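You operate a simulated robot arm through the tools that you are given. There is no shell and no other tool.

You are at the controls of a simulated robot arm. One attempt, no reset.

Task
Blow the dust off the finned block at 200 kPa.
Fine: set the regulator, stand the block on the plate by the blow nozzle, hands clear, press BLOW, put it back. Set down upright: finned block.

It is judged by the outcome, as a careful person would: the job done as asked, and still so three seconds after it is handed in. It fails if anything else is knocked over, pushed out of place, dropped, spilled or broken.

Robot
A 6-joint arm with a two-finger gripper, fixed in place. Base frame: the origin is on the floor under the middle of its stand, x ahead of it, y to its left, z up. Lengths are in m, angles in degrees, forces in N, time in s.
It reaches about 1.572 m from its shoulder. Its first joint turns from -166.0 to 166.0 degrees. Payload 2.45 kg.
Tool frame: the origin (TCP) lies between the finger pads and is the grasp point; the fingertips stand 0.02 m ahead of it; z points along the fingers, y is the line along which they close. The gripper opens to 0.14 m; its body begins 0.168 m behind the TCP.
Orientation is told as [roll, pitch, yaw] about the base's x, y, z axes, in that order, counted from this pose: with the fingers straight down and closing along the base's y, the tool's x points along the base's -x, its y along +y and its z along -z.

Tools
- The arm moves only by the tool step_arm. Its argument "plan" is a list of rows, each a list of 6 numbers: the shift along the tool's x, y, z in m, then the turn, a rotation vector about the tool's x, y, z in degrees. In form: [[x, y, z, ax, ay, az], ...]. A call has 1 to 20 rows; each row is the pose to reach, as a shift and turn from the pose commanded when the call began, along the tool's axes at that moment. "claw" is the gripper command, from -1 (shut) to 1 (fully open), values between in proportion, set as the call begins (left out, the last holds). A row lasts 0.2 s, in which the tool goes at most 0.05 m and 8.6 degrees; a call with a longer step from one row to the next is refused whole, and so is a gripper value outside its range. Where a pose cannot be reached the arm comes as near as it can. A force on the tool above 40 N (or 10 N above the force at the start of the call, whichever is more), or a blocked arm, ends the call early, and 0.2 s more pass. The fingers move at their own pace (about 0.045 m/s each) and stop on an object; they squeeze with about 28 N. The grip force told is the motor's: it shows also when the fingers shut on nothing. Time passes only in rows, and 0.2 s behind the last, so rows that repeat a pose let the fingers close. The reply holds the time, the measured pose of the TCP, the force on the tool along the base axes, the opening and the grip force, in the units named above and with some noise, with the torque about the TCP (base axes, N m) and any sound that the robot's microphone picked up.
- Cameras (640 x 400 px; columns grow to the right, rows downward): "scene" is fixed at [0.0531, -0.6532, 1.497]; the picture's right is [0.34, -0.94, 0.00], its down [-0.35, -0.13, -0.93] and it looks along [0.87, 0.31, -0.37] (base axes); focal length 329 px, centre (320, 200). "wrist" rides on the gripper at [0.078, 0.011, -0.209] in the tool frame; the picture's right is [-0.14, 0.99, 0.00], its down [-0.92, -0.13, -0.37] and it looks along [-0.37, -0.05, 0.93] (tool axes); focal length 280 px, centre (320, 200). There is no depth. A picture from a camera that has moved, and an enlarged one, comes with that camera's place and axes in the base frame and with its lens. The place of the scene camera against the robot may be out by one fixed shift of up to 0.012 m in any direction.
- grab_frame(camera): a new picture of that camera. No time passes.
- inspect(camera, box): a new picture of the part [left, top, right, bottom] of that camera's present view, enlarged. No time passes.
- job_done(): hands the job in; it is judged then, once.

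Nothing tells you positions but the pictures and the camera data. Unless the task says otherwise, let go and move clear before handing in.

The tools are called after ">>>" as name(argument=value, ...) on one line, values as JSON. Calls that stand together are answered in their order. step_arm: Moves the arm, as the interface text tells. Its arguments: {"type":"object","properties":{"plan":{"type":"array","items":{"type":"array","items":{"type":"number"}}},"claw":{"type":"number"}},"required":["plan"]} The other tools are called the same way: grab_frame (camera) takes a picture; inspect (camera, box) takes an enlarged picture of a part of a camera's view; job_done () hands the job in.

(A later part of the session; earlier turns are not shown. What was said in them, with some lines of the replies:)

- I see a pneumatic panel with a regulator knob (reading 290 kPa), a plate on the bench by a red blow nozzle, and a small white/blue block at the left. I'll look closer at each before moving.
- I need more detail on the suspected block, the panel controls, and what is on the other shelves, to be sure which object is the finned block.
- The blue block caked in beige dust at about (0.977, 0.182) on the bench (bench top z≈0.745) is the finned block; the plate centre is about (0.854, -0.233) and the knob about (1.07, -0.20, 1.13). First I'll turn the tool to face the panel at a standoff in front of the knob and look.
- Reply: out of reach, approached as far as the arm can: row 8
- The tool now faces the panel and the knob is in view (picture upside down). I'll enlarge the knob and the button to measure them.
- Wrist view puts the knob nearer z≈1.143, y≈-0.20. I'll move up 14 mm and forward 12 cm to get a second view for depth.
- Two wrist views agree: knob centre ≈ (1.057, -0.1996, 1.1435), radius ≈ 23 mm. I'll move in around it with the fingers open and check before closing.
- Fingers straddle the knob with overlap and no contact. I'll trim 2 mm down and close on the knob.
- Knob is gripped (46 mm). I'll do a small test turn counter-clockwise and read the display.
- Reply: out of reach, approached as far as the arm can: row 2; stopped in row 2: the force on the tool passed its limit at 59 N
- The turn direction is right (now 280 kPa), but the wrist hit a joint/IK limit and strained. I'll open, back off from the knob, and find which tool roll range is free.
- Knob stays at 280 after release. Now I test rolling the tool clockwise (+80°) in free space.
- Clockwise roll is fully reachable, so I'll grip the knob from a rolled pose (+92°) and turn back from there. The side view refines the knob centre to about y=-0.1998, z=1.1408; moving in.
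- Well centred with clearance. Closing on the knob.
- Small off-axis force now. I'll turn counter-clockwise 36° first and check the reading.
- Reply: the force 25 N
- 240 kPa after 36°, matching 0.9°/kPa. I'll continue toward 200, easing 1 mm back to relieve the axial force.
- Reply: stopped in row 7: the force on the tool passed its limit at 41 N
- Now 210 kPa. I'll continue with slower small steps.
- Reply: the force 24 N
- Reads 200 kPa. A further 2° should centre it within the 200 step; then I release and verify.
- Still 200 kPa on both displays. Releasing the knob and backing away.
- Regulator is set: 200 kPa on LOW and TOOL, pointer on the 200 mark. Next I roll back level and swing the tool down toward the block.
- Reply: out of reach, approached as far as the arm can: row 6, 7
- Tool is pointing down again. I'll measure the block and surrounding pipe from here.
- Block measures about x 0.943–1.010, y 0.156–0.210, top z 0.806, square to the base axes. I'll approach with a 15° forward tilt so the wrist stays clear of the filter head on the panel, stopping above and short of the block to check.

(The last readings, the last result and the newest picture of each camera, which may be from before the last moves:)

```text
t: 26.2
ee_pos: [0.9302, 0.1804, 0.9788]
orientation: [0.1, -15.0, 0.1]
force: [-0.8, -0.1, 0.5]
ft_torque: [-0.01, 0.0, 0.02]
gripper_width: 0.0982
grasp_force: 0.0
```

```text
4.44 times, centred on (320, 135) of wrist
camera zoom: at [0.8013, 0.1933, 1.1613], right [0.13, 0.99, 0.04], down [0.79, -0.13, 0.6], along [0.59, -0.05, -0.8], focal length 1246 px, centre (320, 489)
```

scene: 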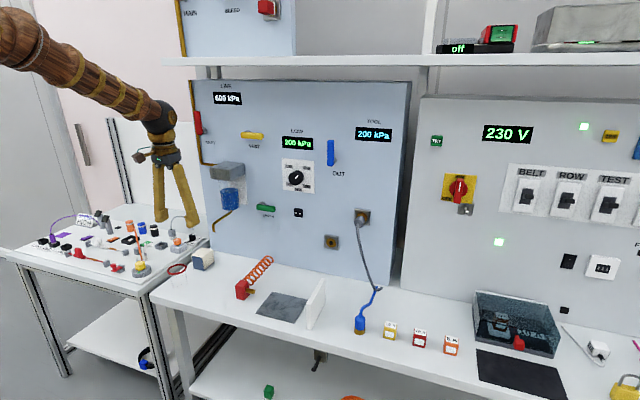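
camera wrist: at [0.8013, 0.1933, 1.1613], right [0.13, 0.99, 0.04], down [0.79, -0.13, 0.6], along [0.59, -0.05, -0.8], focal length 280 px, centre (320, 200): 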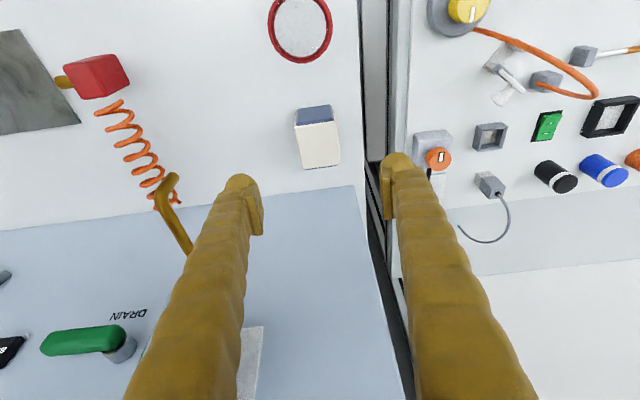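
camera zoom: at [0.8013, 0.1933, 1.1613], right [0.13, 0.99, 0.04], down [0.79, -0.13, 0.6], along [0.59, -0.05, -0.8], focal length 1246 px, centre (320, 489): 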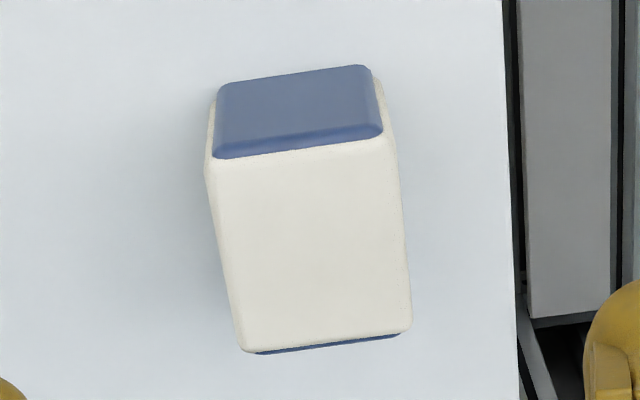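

Block centre is confirmed at ≈(0.975, 0.181) with fingers straddling it. Descending along the tool axis with the gripper open at 98 mm.

>>> step_arm(plan=[[0.0016, -0.0002, 0.04, 0, 0, 0], [0.003, -0.0004, 0.08, 0, 0, 0], [0.005, -0.0006, 0.12, 0, 0, 0], [0.006, -0.0008, 0.15, 0, 0, 0], [0.007, -0.001, 0.18, 0, 0, 0], [0.008, -0.001, 0.204, 0, 0, 0], [0.008, -0.001, 0.204, 0, 0, 0]], claw=0.4)

>>> grab_frame(camera="wrist")

>>> inspect(camera="scene", box=[120, 140, 280, 290])

```text
t: 27.8
ee_pos: [0.9758, 0.1817, 0.7817]
orientation: [0.0, -15.1, 0.0]
force: [0.5, -0.2, -0.9]
ft_torque: [0.04, 0.0, 0.01]
gripper_width: 0.0983
grasp_force: 0.0
```

```text
taken
camera wrist: at [0.8464, 0.1931, 0.9625], right [0.13, 0.99, 0.04], down [0.79, -0.13, 0.6], along [0.59, -0.05, -0.8], focal length 280 px, centre (320, 200)
```

wrist: 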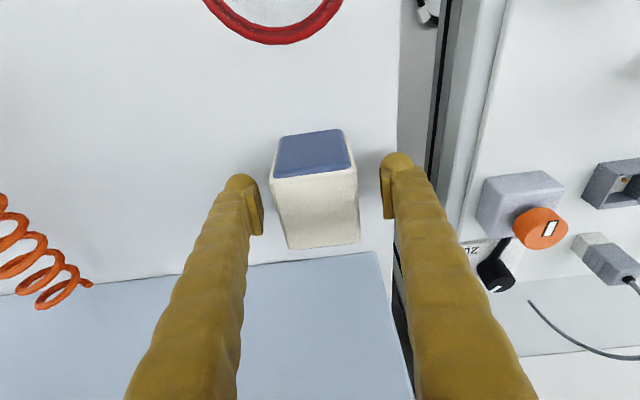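

```text
2.67 times, centred on (200, 215) of scene
camera zoom: at [0.0531, -0.6532, 1.497], right [0.34, -0.94, 0.0], down [-0.35, -0.13, -0.93], along [0.87, 0.31, -0.37], focal length 877 px, centre (640, 160)
```

zoom: 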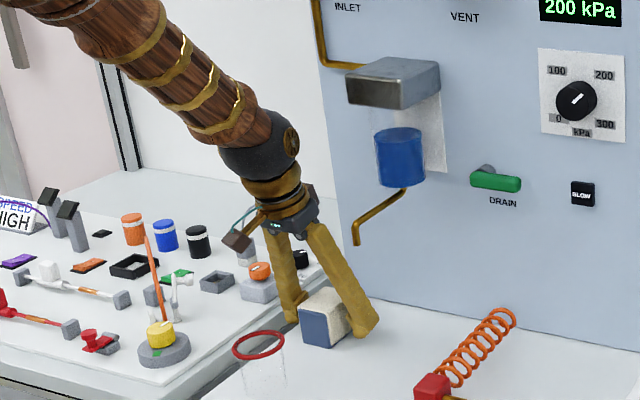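

Fingers are at the block's sides, palm clear of everything. Closing to grip.

>>> step_arm(plan=[[0, 0, 0, 0, 0, 0], [0, 0, 0, 0, 0, 0], [0, 0, 0, 0, 0, 0], [0, 0, 0, 0, 0, 0], [0, 0, 0, 0, 0, 0], [0, 0, 0, 0, 0, 0]], claw=-1)

>>> grab_frame(camera="wrist")

```text
t: 29.2
ee_pos: [0.9756, 0.181, 0.7821]
orientation: [0.2, -15.1, 0.0]
force: [-0.4, -6.4, 6.9]
ft_torque: [0.03, 0.06, 0.08]
gripper_width: 0.0527
grasp_force: 28.0
```

```text
taken
camera wrist: at [0.8464, 0.1929, 0.9629], right [0.13, 0.99, 0.04], down [0.79, -0.13, 0.6], along [0.59, -0.05, -0.8], focal length 280 px, centre (320, 200)
```

wrist: 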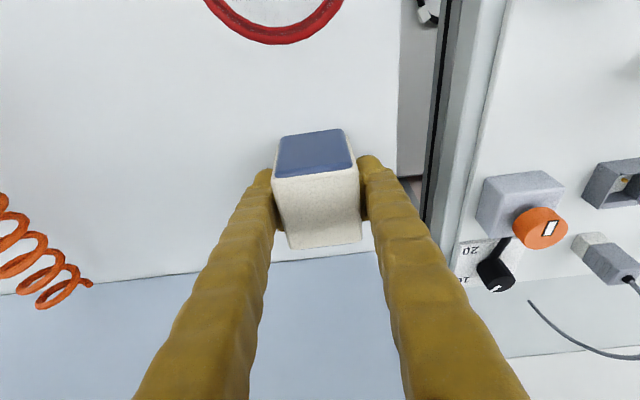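

Gripped at 52.7 mm. Lifting back along the same line, then drawing back clear of the drain pipe.

>>> step_arm(plan=[[0, 0, -0.01, 0, 0, 0], [0, 0, -0.03, 0, 0, 0], [0, 0, -0.065, 0, 0, 0], [0, 0, -0.1, 0, 0, 0], [0, 0, -0.135, 0, 0, 0], [0, 0, -0.17, 0, 0, 0], [0, 0, -0.204, 0, 0, 0], [0.031, 0, -0.2125, 0, 0, 0], [0.062, 0, -0.221, 0, 0, 0], [0.094, 0, -0.2293, 0, 0, 0], [0.1256, 0, -0.2376, 0, 0, 0], [0.1256, 0, -0.2376, 0, 0, 0]])

>>> grab_frame(camera="wrist")

>>> grab_frame(camera="scene")

```text
t: 31.8
ee_pos: [0.7919, 0.1799, 0.9782]
orientation: [-0.1, -15.1, 0.0]
force: [-0.5, -0.6, -2.5]
ft_torque: [0.04, 0.03, -0.04]
gripper_width: 0.0526
grasp_force: 27.3
```

```text
taken
camera wrist: at [0.6627, 0.1919, 1.1591], right [0.13, 0.99, 0.04], down [0.79, -0.13, 0.6], along [0.59, -0.05, -0.8], focal length 280 px, centre (320, 200)
```

wrist: 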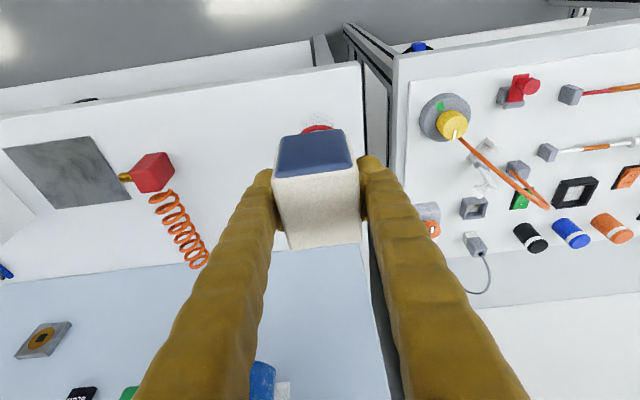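

```text
taken
```

scene: 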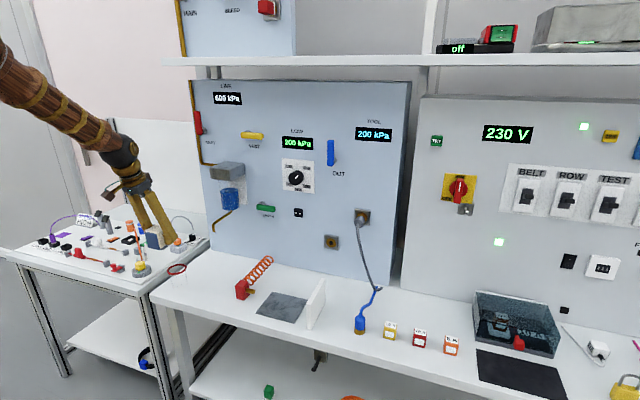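

Block is held upright and drawn clear (about 2.5 N). Traversing over to above the plate centre (0.854, -0.2335).

>>> step_arm(plan=[[0, -0.04, 0, 0, 0, 0], [0, -0.085, 0, 0, 0, 0], [0, -0.13, 0, 0, 0, 0], [0, -0.175, 0, 0, 0, 0], [0, -0.22, 0, 0, 0, 0], [-0.01, -0.262, 0.0027, 0, 0, 0], [-0.025, -0.3, 0.0067, 0, 0, 0], [-0.04, -0.34, 0.0107, 0, 0, 0], [-0.05, -0.38, 0.0134, 0, 0, 0], [-0.0602, -0.4145, 0.0161, 0, 0, 0], [-0.0602, -0.4145, 0.0161, 0, 0, 0]])

>>> grab_frame(camera="wrist")

>>> inspect(camera="scene", box=[180, 190, 380, 340])

```text
t: 34.2
ee_pos: [0.8577, -0.2347, 0.9779]
orientation: [0.0, -15.2, 0.1]
force: [-0.1, -0.3, -1.9]
ft_torque: [0.01, 0.0, 0.0]
gripper_width: 0.0526
grasp_force: 27.9
```

```text
taken
camera wrist: at [0.7272, -0.2233, 1.16], right [0.13, 0.99, 0.04], down [0.79, -0.13, 0.6], along [0.59, -0.05, -0.8], focal length 280 px, centre (320, 200)
```

wrist: 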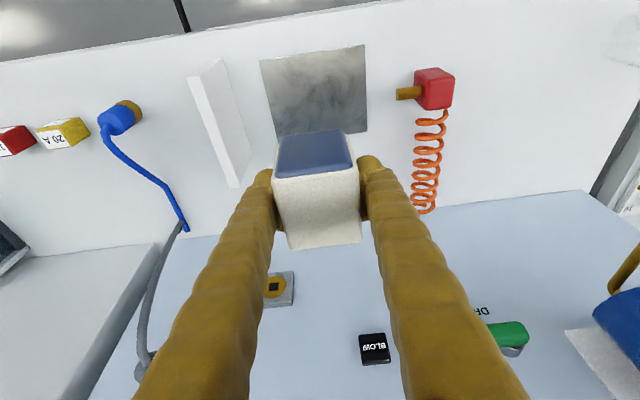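

```text
2.67 times, centred on (280, 265) of scene
camera zoom: at [0.0531, -0.6532, 1.497], right [0.34, -0.94, 0.0], down [-0.35, -0.13, -0.93], along [0.87, 0.31, -0.37], focal length 877 px, centre (427, 27)
```

zoom: 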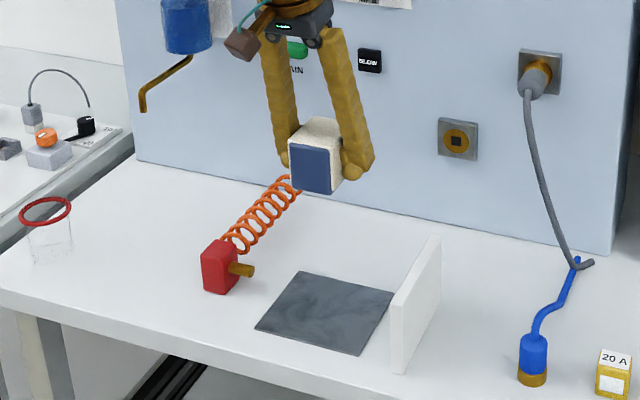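

Above the plate, aligned. Descending vertically to just above contact.

>>> step_arm(plan=[[0.012, 0.001, 0.043, 0, 0, 0], [0.0235, 0.002, 0.0855, 0, 0, 0], [0.0345, 0.0025, 0.125, 0, 0, 0], [0.043, 0.0025, 0.1555, 0, 0, 0], [0.048, 0.0025, 0.173, 0, 0, 0], [0.0506, 0.0025, 0.1811, 0, 0, 0], [0.0506, 0.0025, 0.1811, 0, 0, 0]])

>>> inspect(camera="scene", box=[220, 220, 340, 340])

>>> grab_frame(camera="wrist")

```text
t: 35.8
ee_pos: [0.8546, -0.2313, 0.7899]
orientation: [0.0, -15.1, -0.1]
force: [0.2, -0.3, -2.9]
ft_torque: [-0.03, -0.02, -0.01]
gripper_width: 0.0529
grasp_force: 27.9
```

```text
3.33 times, centred on (280, 280) of scene
camera zoom: at [0.0531, -0.6532, 1.497], right [0.34, -0.94, 0.0], down [-0.35, -0.13, -0.93], along [0.87, 0.31, -0.37], focal length 1096 px, centre (453, -67)
```

zoom: 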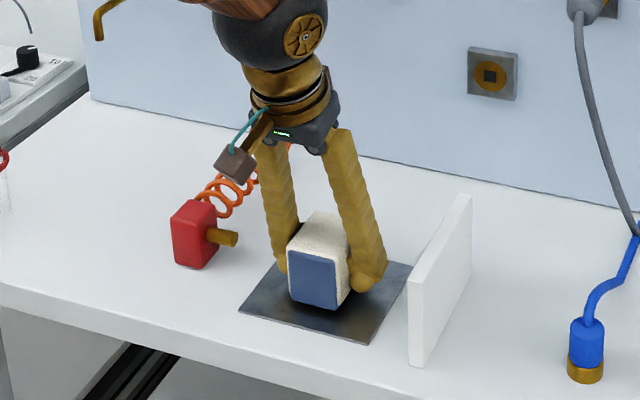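

```text
taken
camera wrist: at [0.7247, -0.2193, 0.9714], right [0.13, 0.99, 0.04], down [0.79, -0.13, 0.6], along [0.59, -0.05, -0.8], focal length 280 px, centre (320, 200)
```

wrist: 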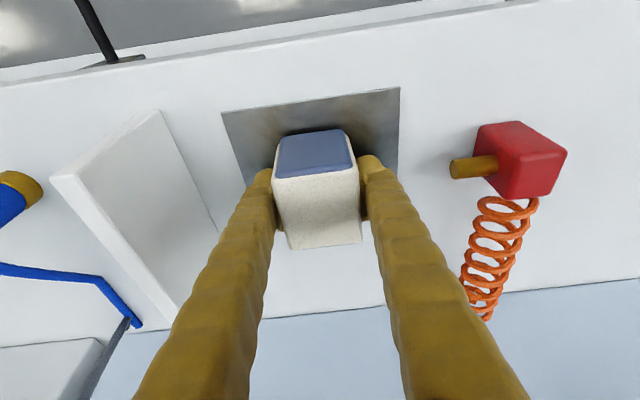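

Just above the plate. Lowering in small steps to feel contact.

>>> step_arm(plan=[[0.0004, 0, 0.0015, 0, 0, 0], [0.0008, 0, 0.0029, 0, 0, 0], [0.001, 0, 0.0039, 0, 0, 0], [0.001, 0, 0.0039, 0, 0, 0]])

```text
t: 36.8
ee_pos: [0.8553, -0.231, 0.7855]
orientation: [0.0, -15.1, 0.0]
force: [0.3, -0.8, -2.9]
ft_torque: [0.0, -0.01, 0.0]
gripper_width: 0.0526
grasp_force: 28.5
```

>>> step_arm(plan=[[0.0003, 0, 0.001, 0, 0, 0], [0.0005, 0, 0.002, 0, 0, 0], [0.0005, 0, 0.002, 0, 0, 0]])

```text
t: 37.6
ee_pos: [0.8548, -0.2308, 0.7851]
orientation: [0.0, -15.2, -0.1]
force: [-14.9, 1.5, 34.7]
ft_torque: [0.34, -0.01, 0.03]
gripper_width: 0.0528
grasp_force: 28.0
```

Contact felt (35 N). Easing up about 1.5 mm to relax, then opening slightly.

>>> step_arm(plan=[[-0.0003, 0, -0.0012, 0, 0, 0], [-0.0004, 0, -0.0014, 0, 0, 0]])

```text
t: 38.2
ee_pos: [0.8547, -0.2322, 0.7862]
orientation: [0.0, -15.1, 0.0]
force: [-0.8, -2.5, 17.0]
ft_torque: [0.0, -0.15, -0.01]
gripper_width: 0.0529
grasp_force: 28.4
```

>>> step_arm(plan=[[-0.0001, 0, -0.0005, 0, 0, 0], [-0.0001, 0, -0.0005, 0, 0, 0]])

```text
t: 38.8
ee_pos: [0.8537, -0.2312, 0.7842]
orientation: [0.0, -14.9, 0.0]
force: [1.9, -1.2, 1.8]
ft_torque: [-0.02, -0.07, -0.03]
gripper_width: 0.053
grasp_force: 27.7
```

The block now rests on the plate with almost no load on the tool. Opening the fingers to about 80 mm.

>>> step_arm(plan=[[0, 0, 0, 0, 0, 0], [0, 0, 0, 0, 0, 0], [0, 0, 0, 0, 0, 0], [0, 0, 0, 0, 0, 0]], claw=0.14)

>>> grab_frame(camera="wrist")

>>> inspect(camera="scene", box=[220, 220, 340, 340])

```text
t: 39.8
ee_pos: [0.8546, -0.2321, 0.7863]
orientation: [-0.1, -15.2, 0.0]
force: [-0.1, 0.0, -0.2]
ft_torque: [-0.01, 0.02, 0.0]
gripper_width: 0.0799
grasp_force: 0.0
```

```text
taken
camera wrist: at [0.7245, -0.2197, 0.9671], right [0.13, 0.99, 0.04], down [0.79, -0.13, 0.6], along [0.59, -0.05, -0.8], focal length 280 px, centre (320, 200)
```

wrist: 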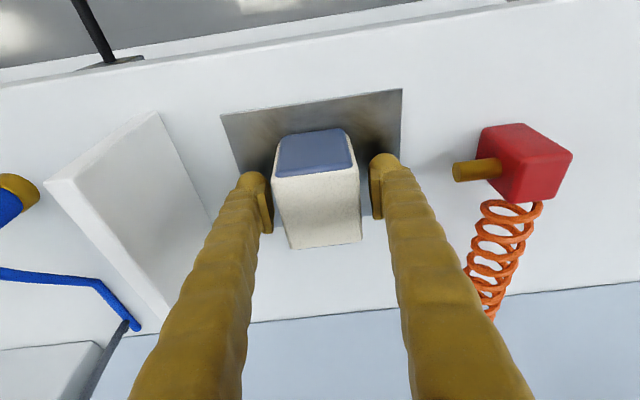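

```text
3.33 times, centred on (280, 280) of scene
camera zoom: at [0.0531, -0.6532, 1.497], right [0.34, -0.94, 0.0], down [-0.35, -0.13, -0.93], along [0.87, 0.31, -0.37], focal length 1096 px, centre (453, -67)
```

zoom: 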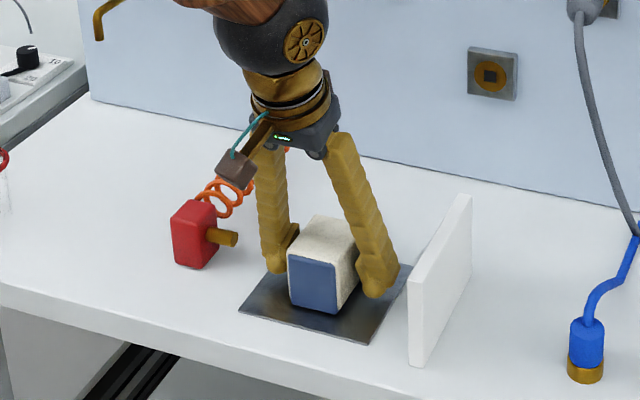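

The block stands free on the plate. I'll retreat up and back along the tool axis before closing the fingers.

>>> step_arm(plan=[[0, 0, -0.02, 0, 0, 0], [0, 0, -0.05, 0, 0, 0], [0, 0, -0.09, 0, 0, 0], [0, 0, -0.13, 0, 0, 0], [0, 0, -0.17, 0, 0, 0], [0, 0, -0.2, 0, 0, 0], [0, 0, -0.2, 0, 0, 0]], claw=0.14)

>>> grab_frame(camera="wrist")

>>> inspect(camera="scene", box=[220, 220, 340, 340])

```text
t: 41.4
ee_pos: [0.8003, -0.2308, 0.9778]
orientation: [-0.1, -15.2, -0.1]
force: [0.6, -0.2, 0.1]
ft_torque: [0.01, 0.01, 0.03]
gripper_width: 0.0797
grasp_force: 0.1
```

```text
taken
camera wrist: at [0.6718, -0.2191, 1.1593], right [0.13, 0.99, 0.04], down [0.79, -0.13, 0.6], along [0.59, -0.05, -0.8], focal length 280 px, centre (320, 200)
```

wrist: 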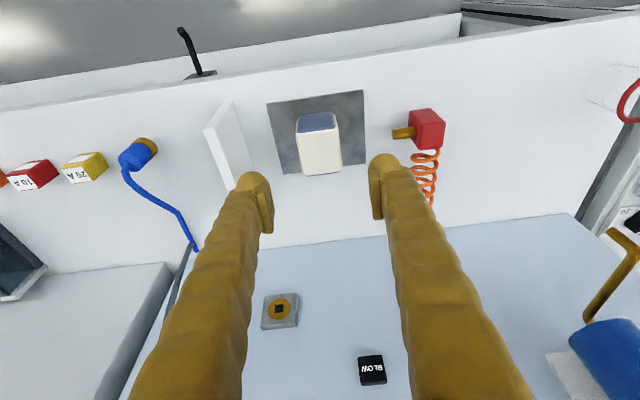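

```text
3.33 times, centred on (280, 280) of scene
camera zoom: at [0.0531, -0.6532, 1.497], right [0.34, -0.94, 0.0], down [-0.35, -0.13, -0.93], along [0.87, 0.31, -0.37], focal length 1096 px, centre (453, -67)
```

zoom: 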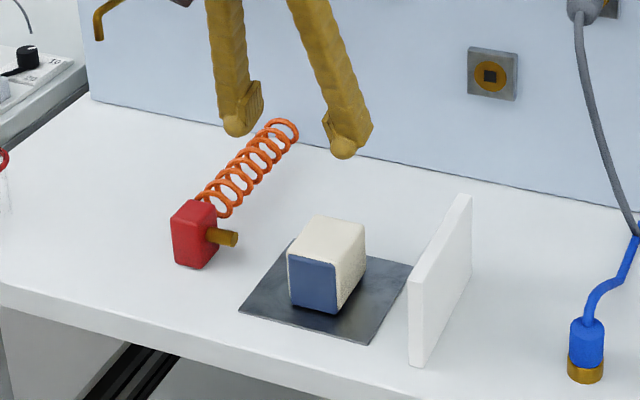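

Block stands squarely on the plate. Now I turn the tool to face the panel, closing the fingers, and rise to a standoff for the BLOW button.

>>> step_arm(plan=[[-0.0026, 0.003, -0.01, 0, -7.5, 0], [-0.0052, 0.006, -0.019, 0, -15, 0], [-0.0078, 0.01, -0.029, 0, -22.5, 0], [-0.0104, 0.013, -0.039, 0, -30, 0], [-0.013, 0.016, -0.048, 0, -37.5, 0], [-0.0155, 0.019, -0.058, 0, -45, 0], [-0.018, 0.022, -0.068, 0, -52.5, 0], [-0.0207, 0.026, -0.077, 0, -60, 0], [-0.0233, 0.029, -0.087, 0, -67.5, 0], [-0.0259, 0.032, -0.0966, 0, -75, 0], [-0.0259, 0.032, -0.0966, 0, -75, 0]], claw=-1)

>>> grab_frame(camera="wrist")

>>> grab_frame(camera="scene")

```text
t: 43.8
ee_pos: [0.8022, -0.199, 1.0792]
orientation: [174.4, -89.8, -174.4]
force: [0.6, -0.2, 0.6]
ft_torque: [0.0, 0.0, 0.02]
gripper_width: 0.0
grasp_force: 28.0
```

```text
taken
camera wrist: at [0.5931, -0.1876, 1.0], right [0.0, 0.99, 0.14], down [-0.37, -0.13, 0.92], along [0.93, -0.05, 0.37], focal length 280 px, centre (320, 200)
```

wrist: 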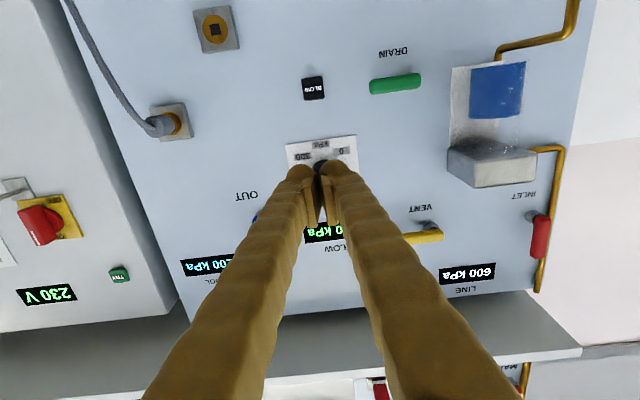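

```text
taken
```

scene: 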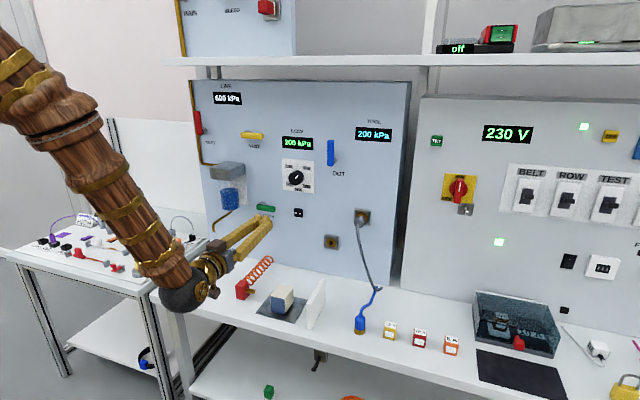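

BLOW is confirmed at about (1.07, -0.199, 1.000). I'll roll the tool 90° so the camera bracket is to the side (further clear of the block) and move to a 5 cm standoff in front of the button.

>>> step_arm(plan=[[0, 0, 0.0, 0, 0, 8.2], [0, 0, 0.02, 0, 0, 16.4], [0.01, 0, 0.04, 0, 0, 24.6], [0.02, 0, 0.06, 0, 0, 32.8], [0.03, 0, 0.08, 0, 0, 41], [0.04, 0, 0.1, 0, 0, 49.2], [0.05, 0, 0.12, 0, 0, 57.4], [0.06, 0, 0.14, 0, 0, 65.6], [0.07, 0, 0.16, 0, 0, 73.8], [0.0787, 0, 0.18, 0, 0, 82], [0.0787, 0, 0.2, 0, 0, 90], [0.0787, 0, 0.2, 0, 0, 90]], claw=-1)

>>> grab_frame(camera="wrist")

>>> inspect(camera="scene", box=[180, 140, 360, 330])

```text
t: 46.4
ee_pos: [1.0032, -0.1989, 0.9994]
orientation: [90.1, 0.0, -90.0]
force: [0.5, 0.2, -0.2]
ft_torque: [0.01, 0.03, -0.03]
gripper_width: 0.0
grasp_force: 27.5
```

```text
taken
camera wrist: at [0.7936, -0.1201, 1.0106], right [0.0, -0.14, 0.99], down [-0.37, -0.92, -0.13], along [0.93, -0.36, -0.05], focal length 280 px, centre (320, 200)
```

wrist: 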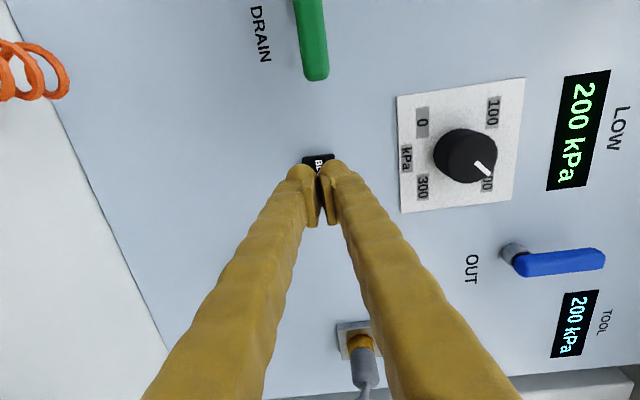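

```text
2.11 times, centred on (270, 235) of scene
camera zoom: at [0.0531, -0.6532, 1.497], right [0.34, -0.94, 0.0], down [-0.35, -0.13, -0.93], along [0.87, 0.31, -0.37], focal length 692 px, centre (425, 126)
```

zoom: 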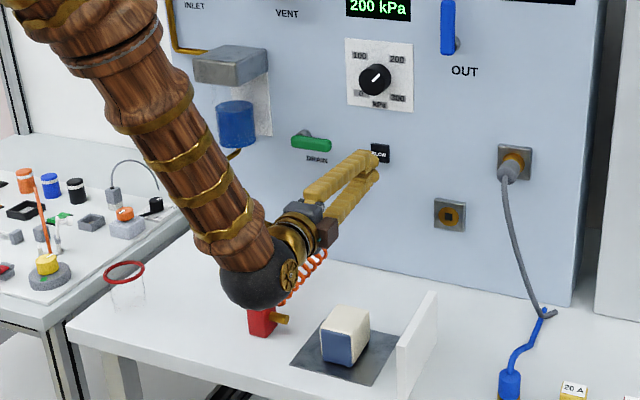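

Fingertips are lined up on the BLOW button; block, plate and nozzle are well clear below. Pressing forward gently.

>>> step_arm(plan=[[0, 0, 0.02, 0, 0, 0], [0, 0, 0.034, 0, 0, 0], [0, 0, 0.038, 0, 0, 0], [0, 0, 0.041, 0, 0, 0], [0, 0, 0.044, 0, 0, 0], [0, 0, 0.047, 0, 0, 0], [0, 0, 0.05, 0, 0, 0]])

>>> inspect(camera="scene", box=[180, 140, 360, 330])

```text
t: 48.0
ee_pos: [1.0516, -0.1982, 1.0002]
orientation: [90.1, -0.1, -90.0]
force: [-1.8, -0.7, 0.6]
ft_torque: [0.01, 0.01, 0.0]
gripper_width: 0.0059
grasp_force: 29.1
```

```text
2.11 times, centred on (270, 235) of scene
camera zoom: at [0.0531, -0.6532, 1.497], right [0.34, -0.94, 0.0], down [-0.35, -0.13, -0.93], along [0.87, 0.31, -0.37], focal length 692 px, centre (425, 126)
```

zoom: 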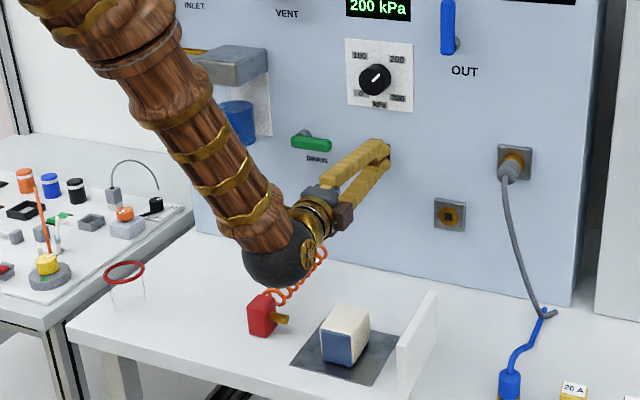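

Light contact only (about 2 N), no effect yet. Pressing a few millimetres further.

>>> step_arm(plan=[[0, 0, 0.002, 0, 0, 0], [0, 0, 0.004, 0, 0, 0], [0, 0, 0.006, 0, 0, 0], [0, 0, 0.008, 0, 0, 0]])

>>> inspect(camera="scene", box=[180, 140, 360, 330])

>>> grab_frame(camera="wrist")

```text
t: 49.0
ee_pos: [1.0584, -0.1984, 0.9999]
orientation: [90.0, 0.1, -90.0]
force: [-25.8, 4.2, 1.8]
ft_torque: [-0.02, -0.01, 0.06]
gripper_width: 0.0061
grasp_force: 29.4
heard: click
```

```text
2.11 times, centred on (270, 235) of scene
camera zoom: at [0.0531, -0.6532, 1.497], right [0.34, -0.94, 0.0], down [-0.35, -0.13, -0.93], along [0.87, 0.31, -0.37], focal length 692 px, centre (425, 126)
```

zoom: 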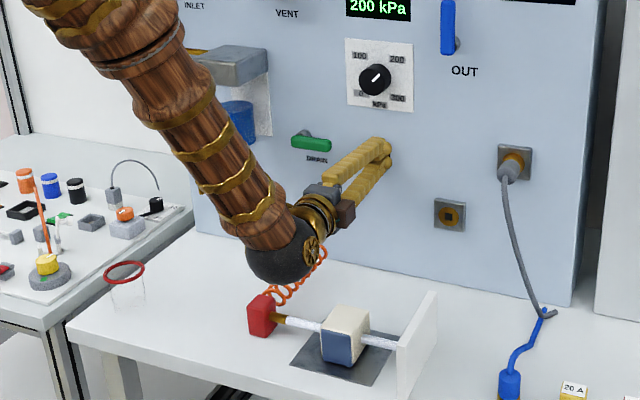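

```text
taken
camera wrist: at [0.8505, -0.1202, 1.0106], right [0.0, -0.14, 0.99], down [-0.37, -0.92, -0.13], along [0.93, -0.36, -0.05], focal length 280 px, centre (320, 200)
```

wrist: 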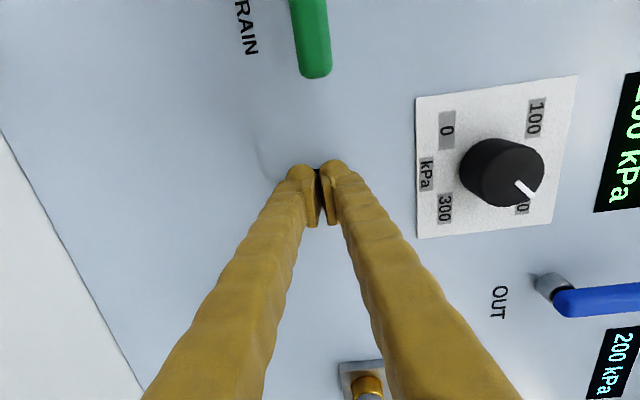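

Click heard, and the air jet is on from the nozzle onto the block. I'll hold the button a moment and watch the dust.

>>> step_arm(plan=[[0, 0, 0, 0, 0, 0], [0, 0, 0, 0, 0, 0], [0, 0, 0, 0, 0, 0], [0, 0, 0, 0, 0, 0], [0, 0, 0, 0, 0, 0]])

>>> inspect(camera="scene", box=[220, 220, 340, 340])

```text
t: 50.2
ee_pos: [1.0593, -0.1997, 1.0005]
orientation: [90.1, 0.0, -90.0]
force: [-27.0, 5.1, 1.2]
ft_torque: [0.02, 0.02, 0.04]
gripper_width: 0.006
grasp_force: 29.3
```

```text
3.33 times, centred on (280, 280) of scene
camera zoom: at [0.0531, -0.6532, 1.497], right [0.34, -0.94, 0.0], down [-0.35, -0.13, -0.93], along [0.87, 0.31, -0.37], focal length 1096 px, centre (453, -67)
```

zoom: 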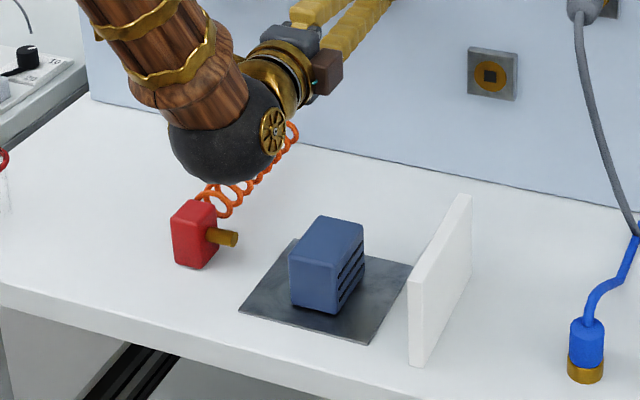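

The dust is blown off: the block is now clean blue with its fins visible, and the jet has stopped. Releasing the button, retreating and rolling back.

>>> step_arm(plan=[[0, 0, -0.01, 0, 0, 0], [0, 0, -0.03, 0, 0, 0], [0, 0, -0.06, 0, 0, 0], [0, 0.007, -0.08, 0, 0, -8.2], [0, 0.015, -0.1, 0, 0, -16.4], [0, 0.022, -0.12, 0, 0, -24.6], [0, 0.03, -0.14, 0, 0, -32.8], [0, 0.037, -0.16, 0, 0, -41], [0, 0.045, -0.18, 0, 0, -49.2], [0, 0.052, -0.2, 0, 0, -57.4], [0, 0.06, -0.22, 0, 0, -65.6], [0, 0.067, -0.24, 0, 0, -73.8], [0, 0.075, -0.255, 0, 0, -82], [0, 0.08, -0.259, 0, 0, -90], [0, 0.08, -0.259, 0, 0, -90]], claw=-1)

>>> grab_frame(camera="scene")

```text
t: 53.4
ee_pos: [0.8003, -0.1993, 1.0794]
orientation: [-139.9, -89.9, 139.9]
force: [-0.2, -0.3, 0.2]
ft_torque: [-0.03, 0.0, 0.02]
gripper_width: 0.0
grasp_force: 29.4
```

```text
taken
```

scene: 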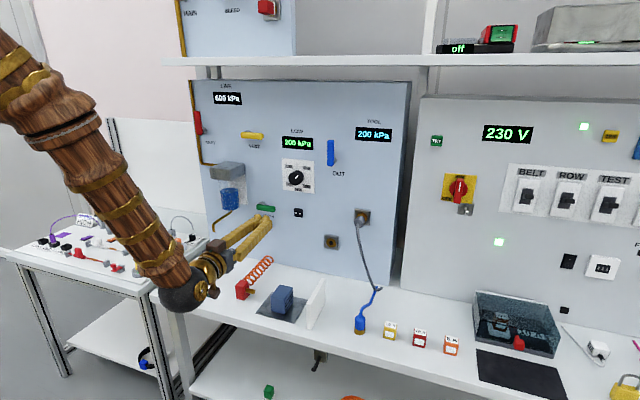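

Regulator still reads 200 and nothing is disturbed. Tilting the tool back down above the plate with fingers opened.

>>> step_arm(plan=[[0.0, 0, 0, 0, 7.5, 0], [0.01, -0.003, 0, 0, 15, 0], [0.02, -0.006, 0, 0, 22.5, 0], [0.03, -0.01, 0, 0, 30, 0], [0.04, -0.013, 0, 0, 37.5, 0], [0.05, -0.016, 0, 0, 45, 0], [0.06, -0.02, 0, 0, 52.5, 0], [0.07, -0.023, 0, 0, 60, 0], [0.08, -0.026, 0, 0, 67.5, 0], [0.09, -0.03, 0.001, 0, 75, 0], [0.1, -0.0327, 0.002, 0, 75, 0], [0.1, -0.0327, 0.002, 0, 75, 0]], claw=0.2)

>>> grab_frame(camera="wrist")

>>> inspect(camera="wrist", box=[260, 70, 380, 190])

>>> inspect(camera="scene", box=[220, 240, 340, 340])

```text
t: 56.0
ee_pos: [0.8023, -0.2329, 0.9792]
orientation: [-0.1, -15.1, 0.1]
force: [0.0, -0.4, 0.3]
ft_torque: [-0.01, -0.01, 0.02]
gripper_width: 0.084
grasp_force: 0.2
```

```text
taken
camera wrist: at [0.6735, -0.2206, 1.161], right [0.13, 0.99, 0.04], down [0.79, -0.13, 0.59], along [0.59, -0.05, -0.8], focal length 280 px, centre (320, 200)
```

wrist: 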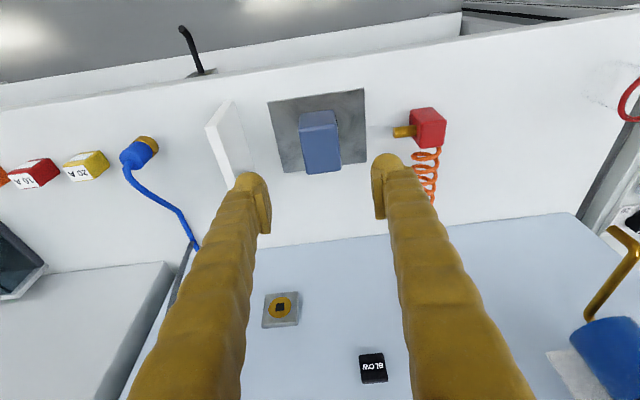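

```text
3.33 times, centred on (320, 130) of wrist
camera zoom: at [0.6735, -0.2206, 1.161], right [0.13, 0.99, 0.04], down [0.79, -0.13, 0.59], along [0.59, -0.05, -0.8], focal length 935 px, centre (320, 433)
```

zoom: 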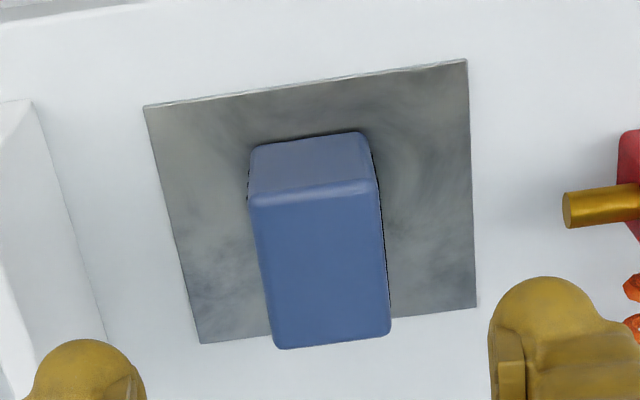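

```text
4.00 times, centred on (280, 290) of scene
camera zoom: at [0.0531, -0.6532, 1.497], right [0.34, -0.94, 0.0], down [-0.35, -0.13, -0.93], along [0.87, 0.31, -0.37], focal length 1315 px, centre (480, -160)
```

zoom: 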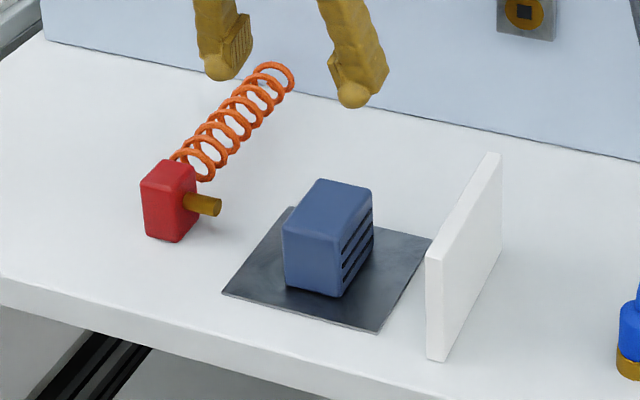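

Block hasn't moved: centre ≈ (0.854, -0.230), still upright. Descending to regrasp it.

>>> step_arm(plan=[[0.0003, 0.0005, 0.04, 0, 0, 0], [0.0006, 0.001, 0.08, 0, 0, 0], [0.001, 0.0015, 0.12, 0, 0, 0], [0.0013, 0.0015, 0.15, 0, 0, 0], [0.0013, 0.0015, 0.18, 0, 0, 0], [0.0013, 0.0015, 0.1995, 0, 0, 0], [0.0013, 0.0015, 0.1995, 0, 0, 0]], claw=0.2)

>>> grab_frame(camera="wrist")

```text
t: 57.6
ee_pos: [0.8541, -0.2308, 0.7861]
orientation: [-0.1, -15.0, 0.0]
force: [-0.7, -0.6, -0.3]
ft_torque: [-0.01, -0.03, 0.0]
gripper_width: 0.0839
grasp_force: 0.0
```

```text
taken
camera wrist: at [0.7247, -0.2187, 0.9679], right [0.13, 0.99, 0.04], down [0.79, -0.13, 0.6], along [0.59, -0.05, -0.8], focal length 280 px, centre (320, 200)
```

wrist: 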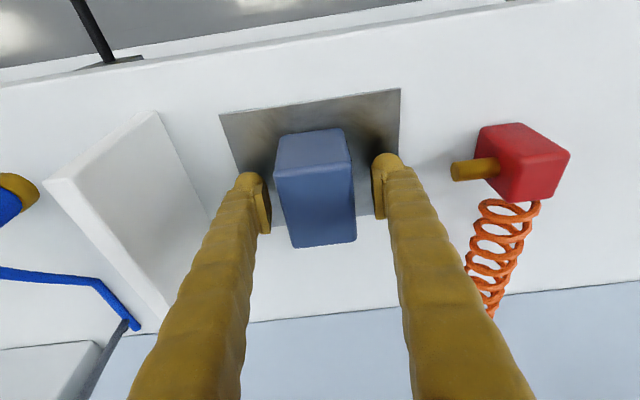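

Same relation as before. Closing on the block.

>>> step_arm(plan=[[0, 0, 0, 0, 0, 0], [0, 0, 0, 0, 0, 0], [0, 0, 0, 0, 0, 0], [0, 0, 0, 0, 0, 0], [0, 0, 0, 0, 0, 0]], claw=-1)

```text
t: 58.8
ee_pos: [0.8544, -0.2297, 0.7869]
orientation: [0.0, -15.1, 0.0]
force: [-0.4, -3.9, 4.5]
ft_torque: [0.05, -0.02, 0.06]
gripper_width: 0.053
grasp_force: 28.1
```

Gripped (53 mm). Lifting straight up, drawing back, and traversing to the original spot's side at height.

>>> step_arm(plan=[[-0.0052, 0, -0.0193, 0, 0, 0], [-0.0155, 0, -0.058, 0, 0, 0], [-0.0259, 0, -0.0966, 0, 0, 0], [-0.0375, 0, -0.14, 0, 0, 0], [-0.0492, 0, -0.1835, 0, 0, 0], [-0.0299, 0.04, -0.1887, 0, 0, 0], [-0.0106, 0.08, -0.1939, 0, 0, 0], [0.0107, 0.12, -0.1995, 0, 0, 0], [0.0107, 0.165, -0.1995, 0, 0, 0], [0.0107, 0.21, -0.1995, 0, 0, 0], [0.0107, 0.255, -0.1995, 0, 0, 0], [0.0107, 0.3, -0.1995, 0, 0, 0], [0.0107, 0.345, -0.1995, 0, 0, 0], [0.0107, 0.385, -0.1995, 0, 0, 0], [0.0107, 0.4112, -0.1995, 0, 0, 0], [0.0107, 0.4112, -0.1995, 0, 0, 0]])

>>> grab_frame(camera="wrist")

>>> grab_frame(camera="scene")

```text
t: 62.2
ee_pos: [0.7901, 0.1791, 0.9769]
orientation: [0.0, -15.2, 0.1]
force: [0.9, 0.2, -2.1]
ft_torque: [0.0, -0.03, 0.0]
gripper_width: 0.0527
grasp_force: 28.2
```

```text
taken
camera wrist: at [0.6613, 0.1915, 1.1583], right [0.13, 0.99, 0.04], down [0.79, -0.13, 0.6], along [0.59, -0.05, -0.8], focal length 280 px, centre (320, 200)
```

wrist: 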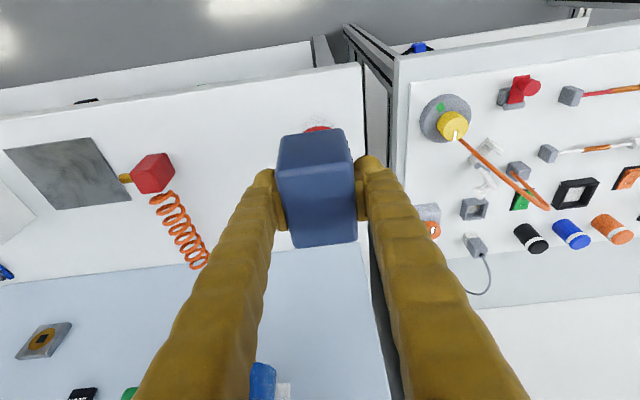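

```text
taken
```

scene: 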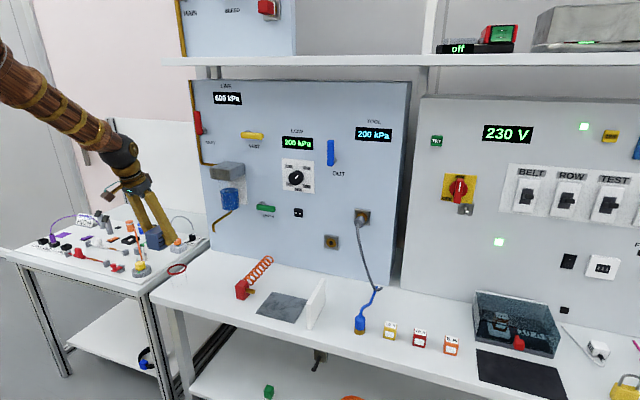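

Original spot is ahead. Moving forward and down along the same line used before, stopping about 4 mm above the bench.

>>> step_arm(plan=[[-0.04, 0, 0.011, 0, 0, 0], [-0.08, 0, 0.0225, 0, 0, 0], [-0.11, 0, 0.031, 0, 0, 0], [-0.1278, 0, 0.0359, 0, 0, 0], [-0.1278, 0, 0.0759, 0, 0, 0], [-0.1278, 0, 0.1159, 0, 0, 0], [-0.1278, 0, 0.1559, 0, 0, 0], [-0.1278, 0, 0.1909, 0, 0, 0], [-0.1278, 0, 0.2159, 0, 0, 0], [-0.1278, 0, 0.2279, 0, 0, 0], [-0.1278, 0, 0.2319, 0, 0, 0], [-0.1278, 0, 0.2319, 0, 0, 0]])

>>> grab_frame(camera="wrist")

>>> inspect(camera="scene", box=[160, 190, 260, 290])

```text
t: 64.8
ee_pos: [0.9762, 0.181, 0.7867]
orientation: [0.0, -15.1, 0.1]
force: [0.9, -1.2, -2.6]
ft_torque: [0.05, -0.03, -0.03]
gripper_width: 0.0529
grasp_force: 28.2
```

```text
taken
camera wrist: at [0.8461, 0.1926, 0.9674], right [0.13, 0.99, 0.04], down [0.79, -0.13, 0.6], along [0.59, -0.05, -0.8], focal length 280 px, centre (320, 200)
```

wrist: 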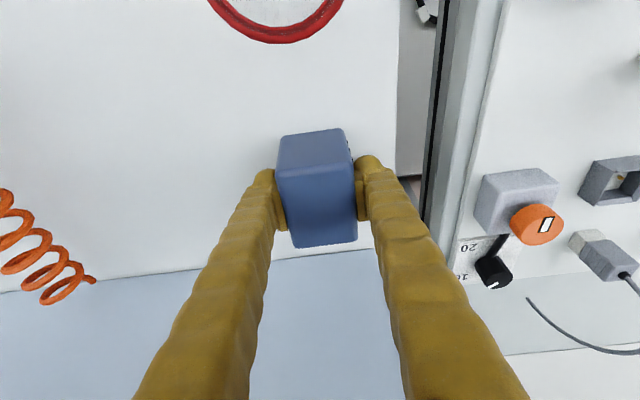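

```text
4.00 times, centred on (210, 240) of scene
camera zoom: at [0.0531, -0.6532, 1.497], right [0.34, -0.94, 0.0], down [-0.35, -0.13, -0.93], along [0.87, 0.31, -0.37], focal length 1315 px, centre (760, 40)
```

zoom: 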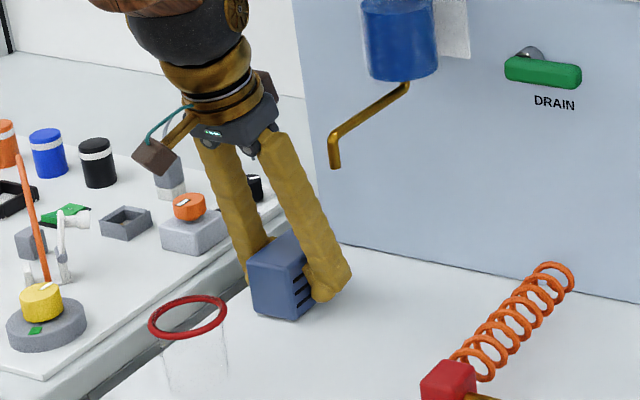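

Right over its original place. Lowering in small steps to feel the bench.

>>> step_arm(plan=[[0.0004, 0, 0.0015, 0, 0, 0], [0.0008, 0, 0.0029, 0, 0, 0], [0.0008, 0, 0.0029, 0, 0, 0]])

```text
t: 65.6
ee_pos: [0.975, 0.181, 0.7831]
orientation: [-0.1, -15.1, 0.0]
force: [0.3, 0.2, -3.1]
ft_torque: [-0.01, -0.05, -0.02]
gripper_width: 0.0529
grasp_force: 27.6
```

>>> step_arm(plan=[[0.0002, 0, 0.0008, 0, 0, 0], [0.0003, 0, 0.0012, 0, 0, 0], [0.0003, 0, 0.0012, 0, 0, 0]])

```text
t: 66.4
ee_pos: [0.9751, 0.18, 0.7827]
orientation: [0.0, -15.1, 0.0]
force: [-3.1, -2.3, 13.1]
ft_torque: [0.36, 0.09, 0.09]
gripper_width: 0.0526
grasp_force: 28.1
```

Bench contact (13 N). Easing up a hair, then opening.

>>> step_arm(plan=[[-0.0001, 0, -0.0005, 0, 0, 0], [-0.0001, 0, -0.0005, 0, 0, 0]])

>>> step_arm(plan=[[0, 0, 0, 0, 0, 0], [0, 0, 0, 0, 0, 0], [0, 0, 0, 0, 0, 0], [0, 0, 0, 0, 0, 0]], claw=0.2)

>>> grab_frame(camera="wrist")

```text
t: 67.0
ee_pos: [0.9747, 0.1825, 0.7822]
orientation: [0.0, -15.2, 0.0]
force: [2.7, -1.2, 9.9]
ft_torque: [0.23, 0.04, -0.06]
gripper_width: 0.0525
grasp_force: 28.5
```

```text
t: 68.0
ee_pos: [0.9755, 0.1812, 0.7822]
orientation: [0.1, -15.0, 0.0]
force: [-0.1, 0.2, -0.7]
ft_torque: [0.01, 0.0, 0.0]
gripper_width: 0.0842
grasp_force: 0.0
```

```text
taken
camera wrist: at [0.8454, 0.1926, 0.9638], right [0.13, 0.99, 0.04], down [0.79, -0.13, 0.6], along [0.59, -0.05, -0.8], focal length 280 px, centre (320, 200)
```

wrist: 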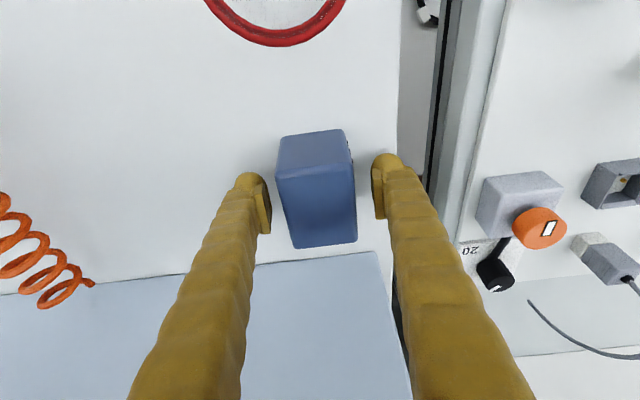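

Released cleanly; fingers are free on both sides. Retreating up and back clear of the block and pipe.

>>> step_arm(plan=[[0, 0, -0.02, 0, 0, 0], [0, 0, -0.05, 0, 0, 0], [0, 0, -0.09, 0, 0, 0], [0, 0, -0.13, 0, 0, 0], [0, 0, -0.17, 0, 0, 0], [0, 0, -0.204, 0, 0, 0], [0.031, 0, -0.2125, 0, 0, 0], [0.062, 0, -0.221, 0, 0, 0], [0.094, 0, -0.2293, 0, 0, 0], [0.1256, 0, -0.2376, 0, 0, 0], [0.14, 0, -0.27, 0, 0, 0], [0.15, 0, -0.31, 0, 0, 0], [0.15, 0, -0.31, 0, 0, 0]])

>>> grab_frame(camera="wrist")

>>> grab_frame(camera="scene")

>>> inspect(camera="scene", box=[160, 230, 240, 280])

>>> inspect(camera="scene", box=[180, 70, 420, 220])

```text
t: 70.8
ee_pos: [0.7495, 0.1799, 1.0435]
orientation: [0.0, -15.1, 0.0]
force: [-0.2, -0.1, -0.6]
ft_torque: [0.05, 0.02, 0.01]
gripper_width: 0.0842
grasp_force: 0.1
```

```text
taken
camera wrist: at [0.6197, 0.1908, 1.225], right [0.13, 0.99, 0.04], down [0.79, -0.13, 0.6], along [0.59, -0.05, -0.8], focal length 280 px, centre (320, 200)
```

wrist: 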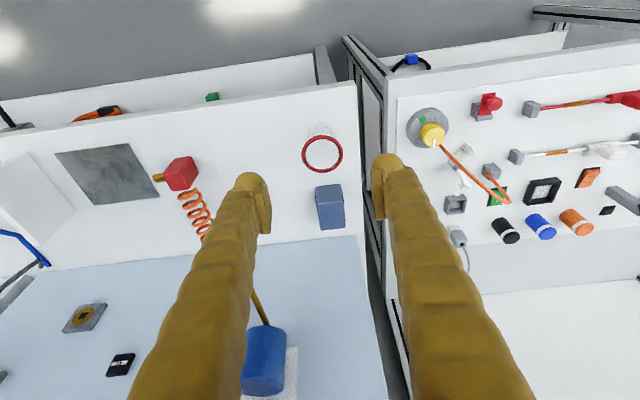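

```text
taken
```

scene: 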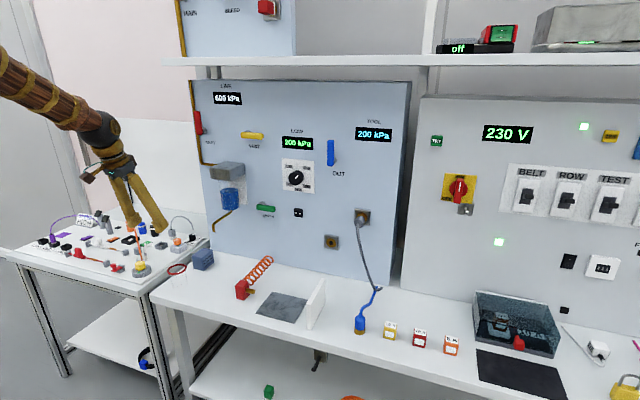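

```text
8.00 times, centred on (200, 255) of scene
camera zoom: at [0.0531, -0.6532, 1.497], right [0.34, -0.94, 0.0], down [-0.35, -0.13, -0.93], along [0.87, 0.31, -0.37], focal length 2631 px, centre (1280, -240)
```

zoom: 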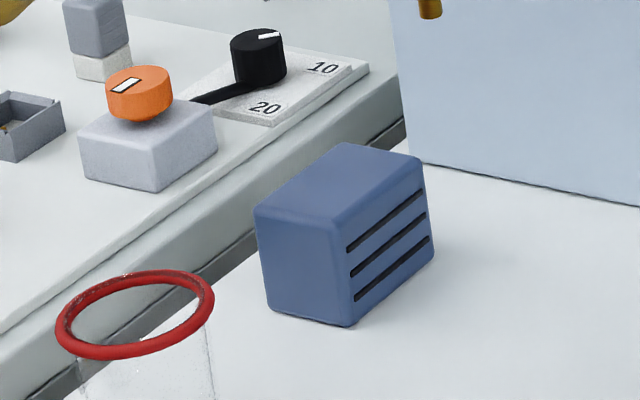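

```text
2.67 times, centred on (300, 145) of scene
camera zoom: at [0.0531, -0.6532, 1.497], right [0.34, -0.94, 0.0], down [-0.35, -0.13, -0.93], along [0.87, 0.31, -0.37], focal length 877 px, centre (373, 347)
```

zoom: 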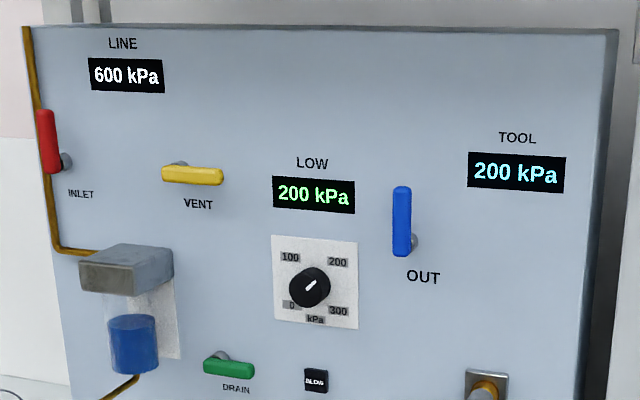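

The clean, finned block stands upright on its original spot. The regulator reads 200 kPa, the valves, nozzle, plate, shield and beaker look undisturbed, and the gripper is clear. Handing the job in.

>>> job_done()

```text
The job is handed in.
```

The finned block is clean and back in its original place, standing upright. I set the regulator from 290 down to 200 kPa; the LOW and TOOL displays both read 200 at hand-in.

I stood the block on the plate with the gripper well clear. When I pressed BLOW, the jet came on and all the dust I could see came off. In the last pictures nothing else had moved, and the gripper was empty and away from the block.

On my first try at the knob, the wrist hit a limit and the call stopped at 59 N. I let go and took a different grip. A later stop at 41 N came near the end of the turn. Neither left any visible damage.
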